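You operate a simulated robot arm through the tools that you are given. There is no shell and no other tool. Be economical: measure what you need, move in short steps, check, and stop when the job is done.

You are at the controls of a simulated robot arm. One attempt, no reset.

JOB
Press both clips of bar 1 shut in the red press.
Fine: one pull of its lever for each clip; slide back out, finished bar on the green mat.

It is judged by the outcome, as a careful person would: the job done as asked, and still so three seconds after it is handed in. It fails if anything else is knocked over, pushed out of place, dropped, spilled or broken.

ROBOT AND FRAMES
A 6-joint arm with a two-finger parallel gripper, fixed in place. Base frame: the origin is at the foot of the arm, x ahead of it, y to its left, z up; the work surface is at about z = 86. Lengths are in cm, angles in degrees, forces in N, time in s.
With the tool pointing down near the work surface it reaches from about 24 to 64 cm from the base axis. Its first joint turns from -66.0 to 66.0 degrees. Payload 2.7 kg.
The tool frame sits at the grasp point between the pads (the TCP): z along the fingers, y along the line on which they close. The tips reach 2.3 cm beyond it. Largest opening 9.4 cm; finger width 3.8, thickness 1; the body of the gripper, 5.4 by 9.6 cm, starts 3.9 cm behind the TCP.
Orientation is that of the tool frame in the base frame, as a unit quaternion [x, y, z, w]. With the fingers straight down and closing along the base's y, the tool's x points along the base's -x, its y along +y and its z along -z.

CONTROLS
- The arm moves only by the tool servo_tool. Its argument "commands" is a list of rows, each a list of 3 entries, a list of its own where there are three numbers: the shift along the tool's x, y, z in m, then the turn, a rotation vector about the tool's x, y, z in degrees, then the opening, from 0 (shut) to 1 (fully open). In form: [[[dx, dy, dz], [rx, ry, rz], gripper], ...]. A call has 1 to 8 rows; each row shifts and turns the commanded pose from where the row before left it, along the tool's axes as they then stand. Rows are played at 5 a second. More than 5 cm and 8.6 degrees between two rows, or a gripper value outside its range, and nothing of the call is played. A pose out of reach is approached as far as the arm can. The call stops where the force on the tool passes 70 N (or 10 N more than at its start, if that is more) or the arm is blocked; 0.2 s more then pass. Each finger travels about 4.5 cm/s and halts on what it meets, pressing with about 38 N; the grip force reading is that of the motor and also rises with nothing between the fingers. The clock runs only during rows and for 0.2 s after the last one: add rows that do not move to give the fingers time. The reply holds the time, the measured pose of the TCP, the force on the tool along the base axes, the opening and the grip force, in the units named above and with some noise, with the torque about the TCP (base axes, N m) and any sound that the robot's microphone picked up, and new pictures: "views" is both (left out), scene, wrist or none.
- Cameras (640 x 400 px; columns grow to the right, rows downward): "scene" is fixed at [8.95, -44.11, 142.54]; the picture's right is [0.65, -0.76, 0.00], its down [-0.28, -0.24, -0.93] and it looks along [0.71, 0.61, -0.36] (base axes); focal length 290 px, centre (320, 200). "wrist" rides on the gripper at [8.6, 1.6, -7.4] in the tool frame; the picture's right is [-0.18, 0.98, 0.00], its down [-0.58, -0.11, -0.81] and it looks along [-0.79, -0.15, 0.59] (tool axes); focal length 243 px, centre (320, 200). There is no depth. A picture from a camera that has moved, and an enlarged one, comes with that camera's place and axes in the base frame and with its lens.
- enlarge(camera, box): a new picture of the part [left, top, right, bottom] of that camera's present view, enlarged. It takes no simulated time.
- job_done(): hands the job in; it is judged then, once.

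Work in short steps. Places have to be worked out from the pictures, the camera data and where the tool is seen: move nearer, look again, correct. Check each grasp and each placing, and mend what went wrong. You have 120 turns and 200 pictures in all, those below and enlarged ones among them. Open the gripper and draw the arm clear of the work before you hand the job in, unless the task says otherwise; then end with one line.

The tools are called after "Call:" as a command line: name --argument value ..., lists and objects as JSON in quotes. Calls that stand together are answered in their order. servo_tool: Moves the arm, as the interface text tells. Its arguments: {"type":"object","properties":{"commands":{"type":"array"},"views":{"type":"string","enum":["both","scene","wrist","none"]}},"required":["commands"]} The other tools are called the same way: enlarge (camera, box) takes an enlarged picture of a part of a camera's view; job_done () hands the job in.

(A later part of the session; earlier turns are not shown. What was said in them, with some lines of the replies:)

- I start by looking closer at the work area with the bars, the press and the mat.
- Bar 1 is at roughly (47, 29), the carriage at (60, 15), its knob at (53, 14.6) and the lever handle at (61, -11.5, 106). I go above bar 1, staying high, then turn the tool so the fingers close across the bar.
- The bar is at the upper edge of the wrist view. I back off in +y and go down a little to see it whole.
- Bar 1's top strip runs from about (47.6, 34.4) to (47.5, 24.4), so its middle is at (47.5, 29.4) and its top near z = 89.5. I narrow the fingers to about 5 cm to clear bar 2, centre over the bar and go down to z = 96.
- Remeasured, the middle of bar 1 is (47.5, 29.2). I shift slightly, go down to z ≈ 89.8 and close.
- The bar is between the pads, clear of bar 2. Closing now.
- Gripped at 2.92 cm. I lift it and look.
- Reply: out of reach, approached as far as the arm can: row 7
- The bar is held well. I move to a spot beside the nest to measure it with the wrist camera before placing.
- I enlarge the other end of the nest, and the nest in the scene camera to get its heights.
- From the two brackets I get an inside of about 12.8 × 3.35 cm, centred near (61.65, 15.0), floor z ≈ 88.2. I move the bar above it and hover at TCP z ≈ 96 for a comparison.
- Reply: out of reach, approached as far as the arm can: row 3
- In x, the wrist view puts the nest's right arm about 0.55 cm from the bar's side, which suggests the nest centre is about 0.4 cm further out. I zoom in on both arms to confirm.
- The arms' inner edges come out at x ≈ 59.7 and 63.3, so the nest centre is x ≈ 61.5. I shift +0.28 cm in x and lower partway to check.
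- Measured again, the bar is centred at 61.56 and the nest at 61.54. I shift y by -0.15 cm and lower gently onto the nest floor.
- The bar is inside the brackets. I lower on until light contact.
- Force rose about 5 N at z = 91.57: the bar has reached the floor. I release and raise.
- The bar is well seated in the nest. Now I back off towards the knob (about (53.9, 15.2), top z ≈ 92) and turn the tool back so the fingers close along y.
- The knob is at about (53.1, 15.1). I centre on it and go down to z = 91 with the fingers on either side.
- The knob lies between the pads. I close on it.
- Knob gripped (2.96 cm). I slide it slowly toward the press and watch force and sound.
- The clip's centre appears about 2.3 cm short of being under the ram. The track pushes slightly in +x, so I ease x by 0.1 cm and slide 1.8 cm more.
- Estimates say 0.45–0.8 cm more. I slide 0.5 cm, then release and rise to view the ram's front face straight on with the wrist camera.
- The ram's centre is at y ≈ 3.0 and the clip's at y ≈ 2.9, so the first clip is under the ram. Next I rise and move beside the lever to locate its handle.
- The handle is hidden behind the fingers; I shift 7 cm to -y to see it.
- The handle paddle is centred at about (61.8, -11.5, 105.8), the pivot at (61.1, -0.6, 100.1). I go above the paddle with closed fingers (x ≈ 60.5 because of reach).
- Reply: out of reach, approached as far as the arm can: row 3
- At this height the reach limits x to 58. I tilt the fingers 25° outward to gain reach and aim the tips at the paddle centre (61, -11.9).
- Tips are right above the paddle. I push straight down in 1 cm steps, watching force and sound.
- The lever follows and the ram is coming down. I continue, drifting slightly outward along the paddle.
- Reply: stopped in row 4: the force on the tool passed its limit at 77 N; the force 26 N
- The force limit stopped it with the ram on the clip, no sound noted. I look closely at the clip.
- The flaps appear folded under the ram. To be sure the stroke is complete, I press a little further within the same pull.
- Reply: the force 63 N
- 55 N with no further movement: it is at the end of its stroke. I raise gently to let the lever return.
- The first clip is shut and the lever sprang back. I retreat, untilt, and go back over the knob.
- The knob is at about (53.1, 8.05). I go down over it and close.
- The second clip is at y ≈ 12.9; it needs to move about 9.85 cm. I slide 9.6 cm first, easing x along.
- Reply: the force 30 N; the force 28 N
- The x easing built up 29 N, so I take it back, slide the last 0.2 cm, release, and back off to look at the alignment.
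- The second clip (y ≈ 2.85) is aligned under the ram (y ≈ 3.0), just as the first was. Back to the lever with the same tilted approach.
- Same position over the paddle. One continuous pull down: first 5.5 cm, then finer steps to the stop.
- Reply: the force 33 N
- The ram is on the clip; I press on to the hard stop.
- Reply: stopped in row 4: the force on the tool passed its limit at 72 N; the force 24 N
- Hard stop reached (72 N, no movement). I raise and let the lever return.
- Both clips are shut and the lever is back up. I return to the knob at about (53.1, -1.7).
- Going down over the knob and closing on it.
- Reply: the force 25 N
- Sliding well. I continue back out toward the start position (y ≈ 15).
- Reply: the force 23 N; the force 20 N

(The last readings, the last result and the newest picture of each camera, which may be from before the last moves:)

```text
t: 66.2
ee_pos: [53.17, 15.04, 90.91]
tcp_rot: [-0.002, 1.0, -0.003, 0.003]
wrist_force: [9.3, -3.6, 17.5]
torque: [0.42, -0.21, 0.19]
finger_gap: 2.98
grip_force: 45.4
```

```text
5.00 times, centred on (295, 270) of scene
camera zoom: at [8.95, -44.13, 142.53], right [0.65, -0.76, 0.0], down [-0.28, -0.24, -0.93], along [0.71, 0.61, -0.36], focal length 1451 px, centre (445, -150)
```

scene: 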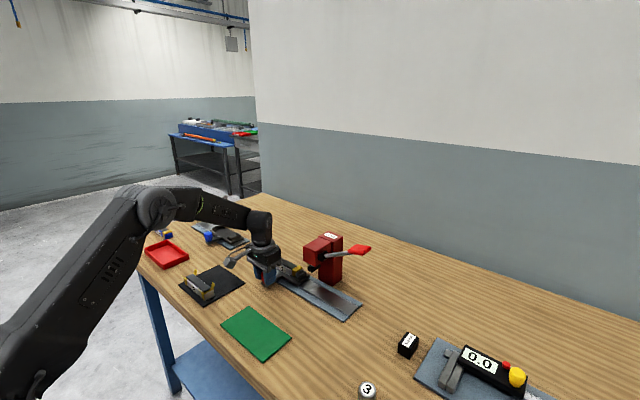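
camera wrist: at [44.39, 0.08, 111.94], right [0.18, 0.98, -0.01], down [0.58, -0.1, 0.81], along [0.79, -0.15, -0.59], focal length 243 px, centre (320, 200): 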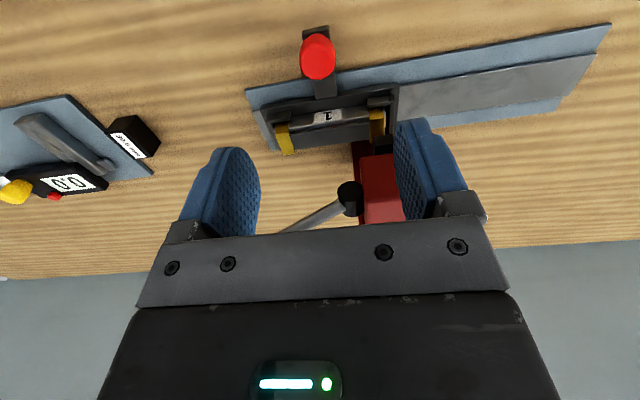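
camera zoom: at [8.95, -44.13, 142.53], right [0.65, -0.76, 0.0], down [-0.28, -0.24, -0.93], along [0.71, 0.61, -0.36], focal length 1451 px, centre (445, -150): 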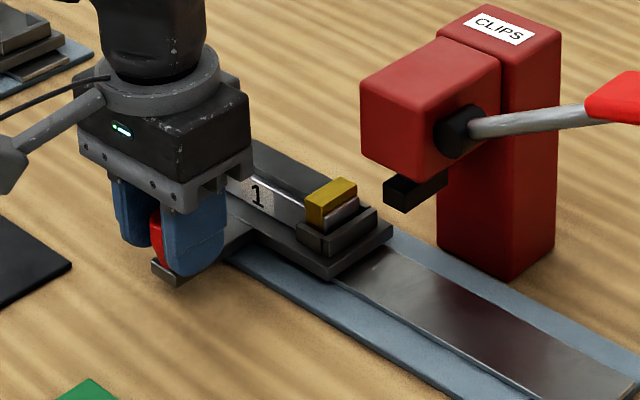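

The carriage is back at its start. I release the knob, rise, and turn the tool 90° to pick the bar out.

Call:
servo_tool --commands '[[[0, 0, 0], [0, 0, 0], 0.4], [[0, 0, 0], [0, 0, 0], 0.6], [[0, 0, 0], [0, 0, 0], 0.6], [[0, 0, -0.03], [0, 0, 0], 0.6], [[0, 0, -0.04], [0, 0, 0], 0.6], [[0, 0, -0.035], [0, 0, 0], 0.55], [[0, 0, 0], [0, 0, 8.5], 0.55], [[0, 0, 0], [0, 0, 8.5], 0.55]]' --views "none"

Call:
servo_tool --commands '[[[0, 0, 0], [0, 0, 8.5], 0.55], [[0, 0, 0], [0, 0, 8.5], 0.55], [[0, 0, 0], [0, 0, 8.5], 0.55], [[0, 0, 0], [0, 0, 8.5], 0.55], [[0, 0, 0], [0, 0, 8.5], 0.55], [[0, 0, 0], [0, 0, 8.5], 0.55], [[0, 0, 0], [0, 0, 8.5], 0.55], [[0, 0, 0], [0, 0, 8.5], 0.55]]' --views "none"

Call:
servo_tool --commands '[[[0, 0, 0], [0, 0, 5], 0.55], [[0, 0.035, 0], [0, 0, 0], 0.55], [[0, 0.035, 0], [0, 0, 0], 0.55], [[0, 0.008, 0.025], [0, 0, 0], 0.55], [[0, 0, 0], [0, 0, 0], 0.55]]' --views "wrist"

Call:
enlarge --camera "wrist" --box '[180, 0, 420, 150]'

```text
t: 68.0
ee_pos: [53.03, 15.0, 101.39]
tcp_rot: [0.147, 0.989, -0.004, 0.001]
wrist_force: [0.4, -0.2, -0.1]
torque: [0.05, -0.02, 0.0]
finger_gap: 5.18
grip_force: 0.0
```

```text
t: 69.8
ee_pos: [53.11, 15.13, 101.31]
tcp_rot: [0.675, 0.738, -0.002, 0.003]
wrist_force: [-0.8, 0.1, -0.1]
torque: [0.0, 0.0, 0.02]
finger_gap: 5.18
grip_force: 0.1
```

```text
t: 71.0
ee_pos: [60.98, 15.15, 98.73]
tcp_rot: [0.706, 0.709, -0.002, 0.003]
wrist_force: [0.0, -0.5, 0.2]
torque: [0.01, -0.01, 0.02]
finger_gap: 5.16
grip_force: 0.0
camera wrist: at [62.55, 23.83, 106.1], right [0.98, -0.18, 0.0], down [-0.11, -0.58, 0.81], along [-0.15, -0.8, -0.59], focal length 243 px, centre (320, 200)
```

wrist: 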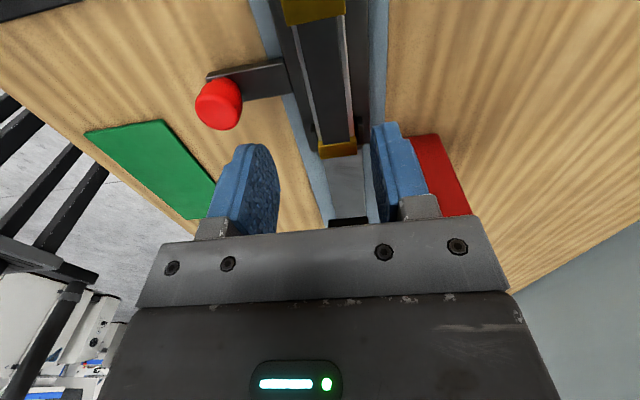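

```text
2.67 times, centred on (300, 75) of wrist
camera zoom: at [62.55, 23.83, 106.1], right [0.98, -0.18, 0.0], down [-0.11, -0.58, 0.81], along [-0.15, -0.8, -0.59], focal length 647 px, centre (373, 533)
```

zoom: 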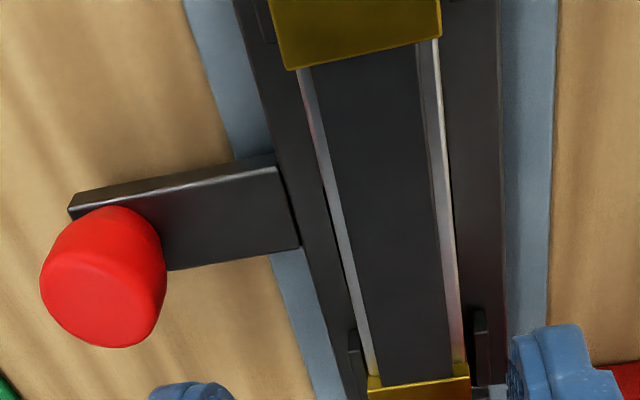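

I shift +0.45 cm in x, lower to z ≈ 91.7 around the bar's middle and close.

Call:
servo_tool --commands '[[[0, 0.0045, 0.03], [0, 0, 0], 0.55], [[0, 0, 0.025], [0, 0, 0], 0.55], [[0, 0, 0.0145], [0, 0, 0], 0.55], [[0, 0, 0], [0, 0, 0], 0.55]]' --views "none"

Call:
servo_tool --commands '[[[0, 0, 0], [0, 0, 0], 0.4], [[0, 0, 0], [0, 0, 0], 0.2], [[0, 0, 0], [0, 0, 0], 0.1], [[0, 0, 0], [0, 0, 0], 0.1], [[0, 0, 0], [0, 0, 0], 0.1]]' --views "wrist"

```text
t: 72.0
ee_pos: [61.41, 15.11, 91.84]
tcp_rot: [0.706, 0.708, -0.002, 0.002]
wrist_force: [-1.0, 1.0, -0.1]
torque: [-0.03, 0.02, -0.04]
finger_gap: 5.17
grip_force: 0.0
```

```text
t: 73.2
ee_pos: [61.38, 15.01, 91.88]
tcp_rot: [0.705, 0.709, -0.002, 0.002]
wrist_force: [0.1, -0.6, 0.5]
torque: [0.04, -0.05, 0.02]
finger_gap: 2.94
grip_force: 37.7
camera wrist: at [63.04, 23.77, 99.17], right [0.98, -0.18, 0.0], down [-0.11, -0.58, 0.81], along [-0.15, -0.8, -0.59], focal length 243 px, centre (320, 200)
```

wrist: 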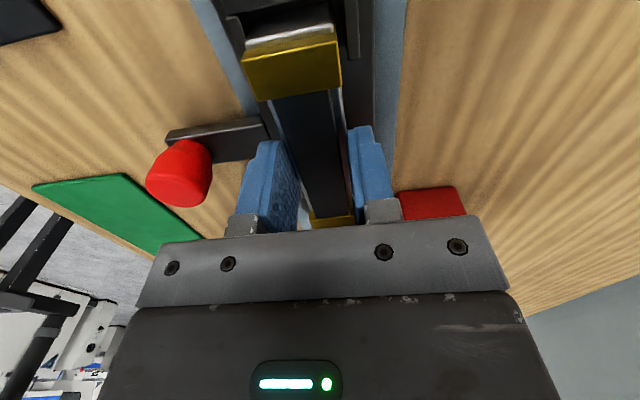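

The bar is gripped. The green mat's centre is at about (40.6, 4.0). I lift clear and carry the bar there at height.

Call:
servo_tool --commands '[[[0, 0, -0.02], [0, 0, 0], 0.1], [[0, 0, -0.035], [0, 0, 0], 0.1], [[0, 0, -0.035], [0, 0, 0], 0.1], [[0, -0.04, 0], [0, 0, 0], 0.1], [[-0.02, -0.04, 0], [0, 0, 0], 0.1], [[-0.03, -0.04, 0], [0, 0, 0], 0.1], [[-0.03, -0.04, 0], [0, 0, 0], 0.1], [[-0.03, -0.04, 0], [0, 0, 0], 0.1]]' --views "scene"

Call:
servo_tool --commands '[[[0, -0.006, 0.03], [0, 0, 0], 0.1], [[0, 0, 0.03], [0, 0, 0], 0.1], [[0, 0, 0], [0, 0, 0], 0.1]]'

Call:
enlarge --camera "scene" --box '[190, 270, 320, 370]'

```text
t: 75.0
ee_pos: [41.3, 4.1, 100.84]
tcp_rot: [0.706, 0.708, -0.003, 0.002]
wrist_force: [-0.6, -1.4, -0.8]
torque: [0.01, 0.0, 0.01]
finger_gap: 2.96
grip_force: 38.8
```

scene: 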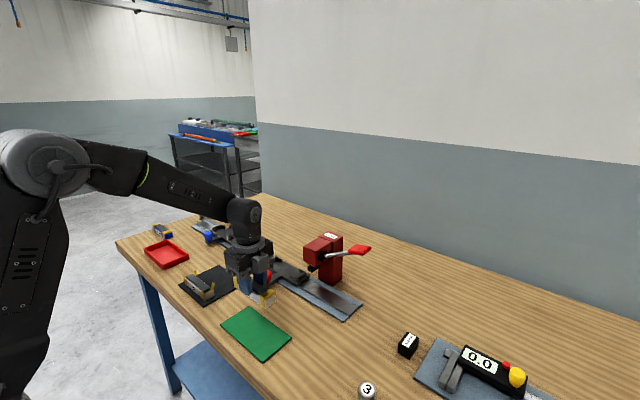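

```text
t: 75.8
ee_pos: [40.84, 4.04, 94.84]
tcp_rot: [0.706, 0.708, -0.003, 0.003]
wrist_force: [-1.2, -0.4, -1.8]
torque: [0.01, -0.02, 0.02]
finger_gap: 2.95
grip_force: 37.9
camera wrist: at [42.53, 12.72, 102.21], right [0.98, -0.18, 0.0], down [-0.11, -0.58, 0.81], along [-0.15, -0.8, -0.59], focal length 243 px, centre (320, 200)
```

scene: 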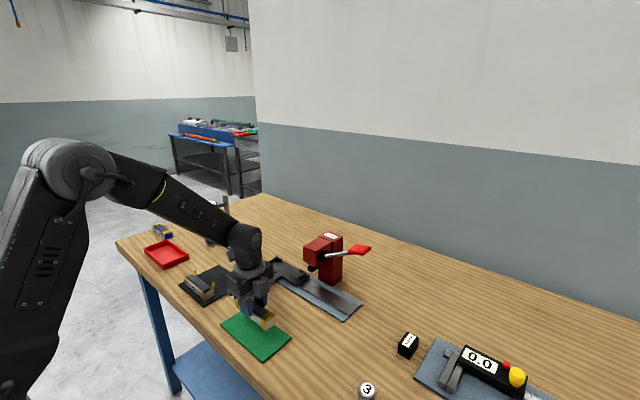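
wrist: 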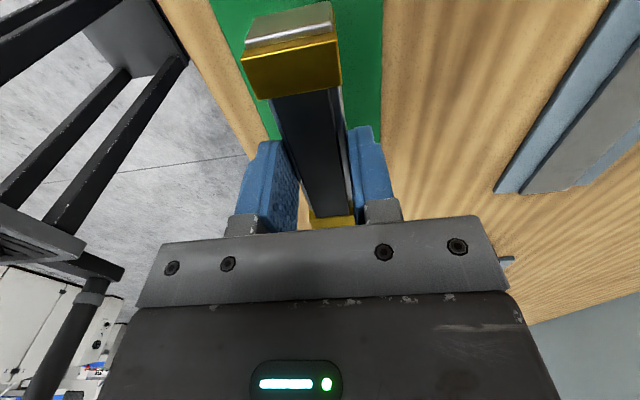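

```text
4.00 times, centred on (255, 320) of scene
camera zoom: at [8.96, -44.11, 142.54], right [0.65, -0.76, 0.0], down [-0.28, -0.24, -0.93], along [0.71, 0.61, -0.36], focal length 1161 px, centre (580, -280)
```

zoom: 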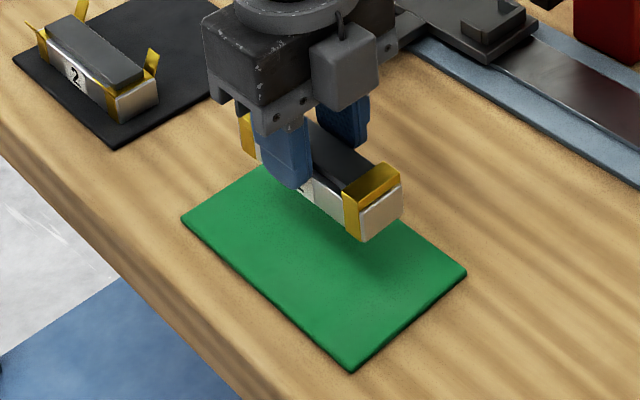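

The bar is well over the mat. I lower it, the last part in small steps until I feel contact.

Call:
servo_tool --commands '[[[0, 0, 0.02], [0, 0, 0], 0.1], [[0, 0, 0.018], [0, 0, 0], 0.1], [[0, 0, 0.004], [0, 0, 0], 0.1], [[0, 0, 0], [0, 0, 0], 0.1]]' --views "none"

Call:
servo_tool --commands '[[[0, 0, 0.002], [0, 0, 0], 0.1], [[0, 0, 0.001], [0, 0, 0], 0.1], [[0, 0, 0], [0, 0, 0], 0.1]]' --views "none"

Call:
enlarge --camera "scene" --box '[210, 290, 300, 360]'

```text
t: 76.8
ee_pos: [40.77, 4.02, 90.77]
tcp_rot: [0.706, 0.708, -0.002, 0.002]
wrist_force: [-0.9, 0.0, -1.5]
torque: [-0.03, 0.0, 0.0]
finger_gap: 2.92
grip_force: 38.4
```

```text
t: 77.6
ee_pos: [40.85, 3.94, 90.39]
tcp_rot: [0.706, 0.709, -0.003, 0.003]
wrist_force: [1.1, 0.6, -1.5]
torque: [-0.01, 0.01, -0.04]
finger_gap: 2.92
grip_force: 38.0
```

```text
5.71 times, centred on (255, 325) of scene
camera zoom: at [8.96, -44.11, 142.54], right [0.65, -0.76, 0.0], down [-0.28, -0.24, -0.93], along [0.71, 0.61, -0.36], focal length 1658 px, centre (691, -514)
```

zoom: 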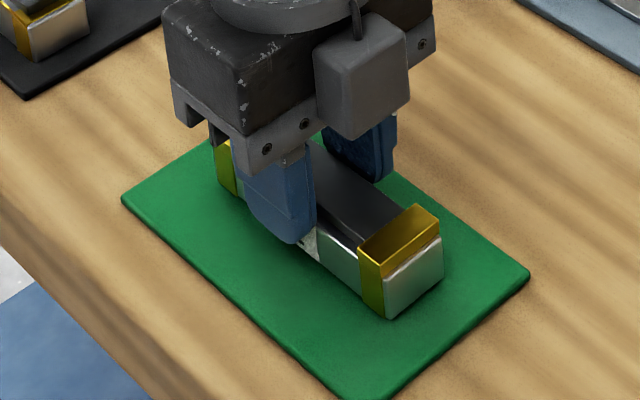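

Still no contact; a few more millimetres.

Call:
servo_tool --commands '[[[0, 0, 0.0015], [0, 0, 0], 0.1], [[0, 0, 0.0015], [0, 0, 0], 0.1], [[0, 0, 0], [0, 0, 0], 0.1]]' --views "none"

```text
t: 78.4
ee_pos: [40.71, 3.93, 90.19]
tcp_rot: [0.706, 0.708, -0.003, 0.002]
wrist_force: [0.2, 0.4, -1.3]
torque: [0.02, 0.01, 0.0]
finger_gap: 2.93
grip_force: 37.8
```

Call:
servo_tool --commands '[[[0, 0, 0.0015], [0, 0, 0], 0.1], [[0, 0, 0.0015], [0, 0, 0], 0.1], [[0, 0, 0], [0, 0, 0], 0.1]]' --views "none"

```text
t: 79.2
ee_pos: [40.77, 3.95, 89.93]
tcp_rot: [0.706, 0.709, -0.003, 0.003]
wrist_force: [-11.2, -3.8, 30.2]
torque: [-0.06, 0.28, 0.07]
finger_gap: 2.94
grip_force: 38.5
```

Contact (30 N); I back up 0.1 cm to ease the load, release, and rise straight up.

Call:
servo_tool --commands '[[[0, 0, -0.001], [0, 0, 0], 0.1], [[0, 0, 0], [0, 0, 0], 0.3], [[0, 0, 0], [0, 0, 0], 0.5], [[0, 0, 0], [0, 0, 0], 0.55], [[0, 0, -0.02], [0, 0, 0], 0.55], [[0, 0, -0.04], [0, 0, 0], 0.55], [[0, 0, -0.04], [0, 0, 0], 0.55], [[0, 0, -0.04], [0, 0, 0], 0.55]]' --views "none"

Call:
servo_tool --commands '[[[0, 0, -0.04], [0, 0, 0], 0.55], [[0.04, -0.02, -0.02], [0, 0, 0], 0.55], [[0.04, -0.02, -0.02], [0, 0, 0], 0.55], [[0.04, 0, -0.02], [0, 0, 0], 0.55], [[0, 0, 0], [0, 0, 0], 0.55], [[0, 0, 0], [0, 0, 0], 0.55]]'

Call:
enlarge --camera "scene" --box '[210, 290, 300, 360]'

Call:
enlarge --camera "scene" --box '[140, 190, 390, 370]'

```text
t: 81.0
ee_pos: [40.75, 3.92, 103.92]
tcp_rot: [0.706, 0.708, -0.003, 0.001]
wrist_force: [-0.1, -0.6, 0.4]
torque: [-0.03, 0.01, 0.02]
finger_gap: 5.19
grip_force: 0.0
```

```text
t: 82.4
ee_pos: [36.73, 15.95, 114.18]
tcp_rot: [0.705, 0.709, -0.003, 0.003]
wrist_force: [0.8, 0.3, 0.1]
torque: [0.01, 0.03, 0.01]
finger_gap: 5.17
grip_force: 0.1
camera wrist: at [38.34, 24.59, 121.53], right [0.98, -0.18, 0.0], down [-0.11, -0.58, 0.81], along [-0.15, -0.8, -0.59], focal length 243 px, centre (320, 200)
```

scene: 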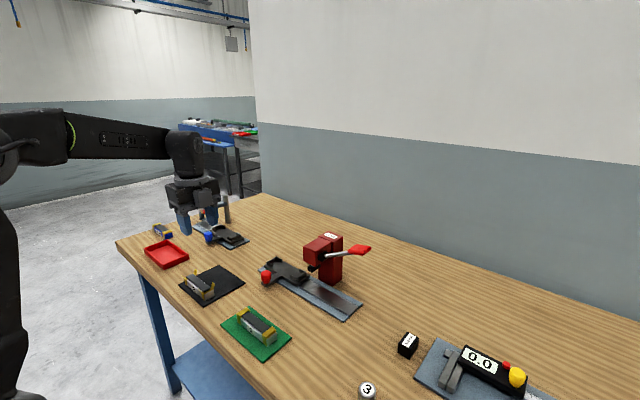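
wrist: 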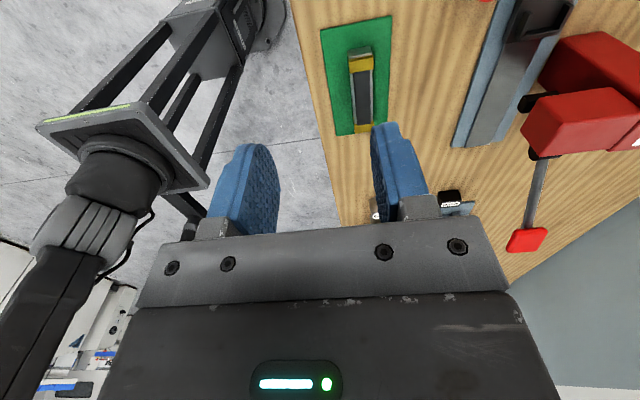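

```text
5.71 times, centred on (255, 325) of scene
camera zoom: at [8.96, -44.11, 142.54], right [0.65, -0.76, 0.0], down [-0.28, -0.24, -0.93], along [0.71, 0.61, -0.36], focal length 1658 px, centre (691, -514)
```

zoom: 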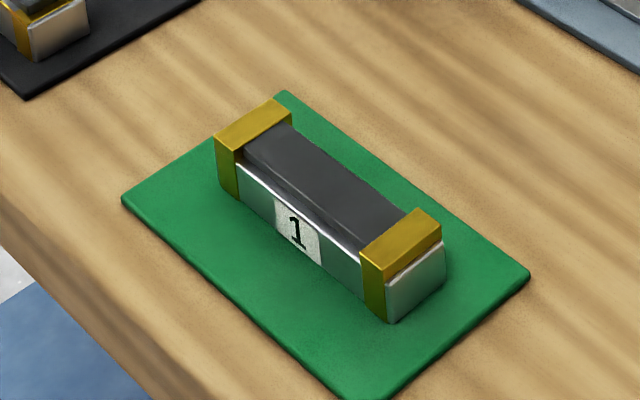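

```text
2.22 times, centred on (265, 280) of scene
camera zoom: at [8.96, -44.11, 142.54], right [0.65, -0.76, 0.0], down [-0.28, -0.24, -0.93], along [0.71, 0.61, -0.36], focal length 645 px, centre (442, 22)
```

zoom: 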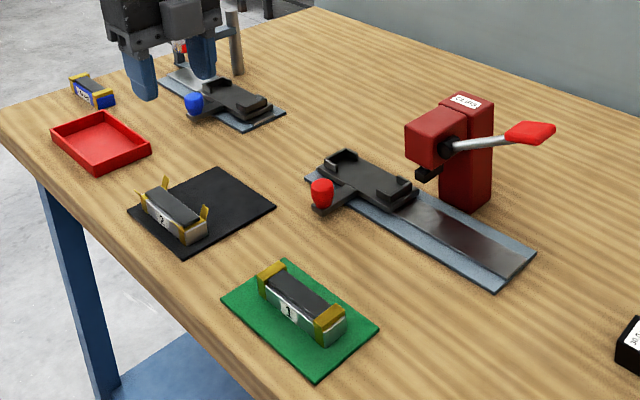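

Bar 1 lies on the green mat with both clips shut. The carriage is back out, the lever is up, everything else is in place, and the arm is clear, so I hand the job in.

Call:
job_done

```text
The job is handed in.
```

I pressed both clips of bar 1 shut in the red press, one lever pull each, then slid the carriage back out. The finished bar is on the green mat, and the job is handed in.
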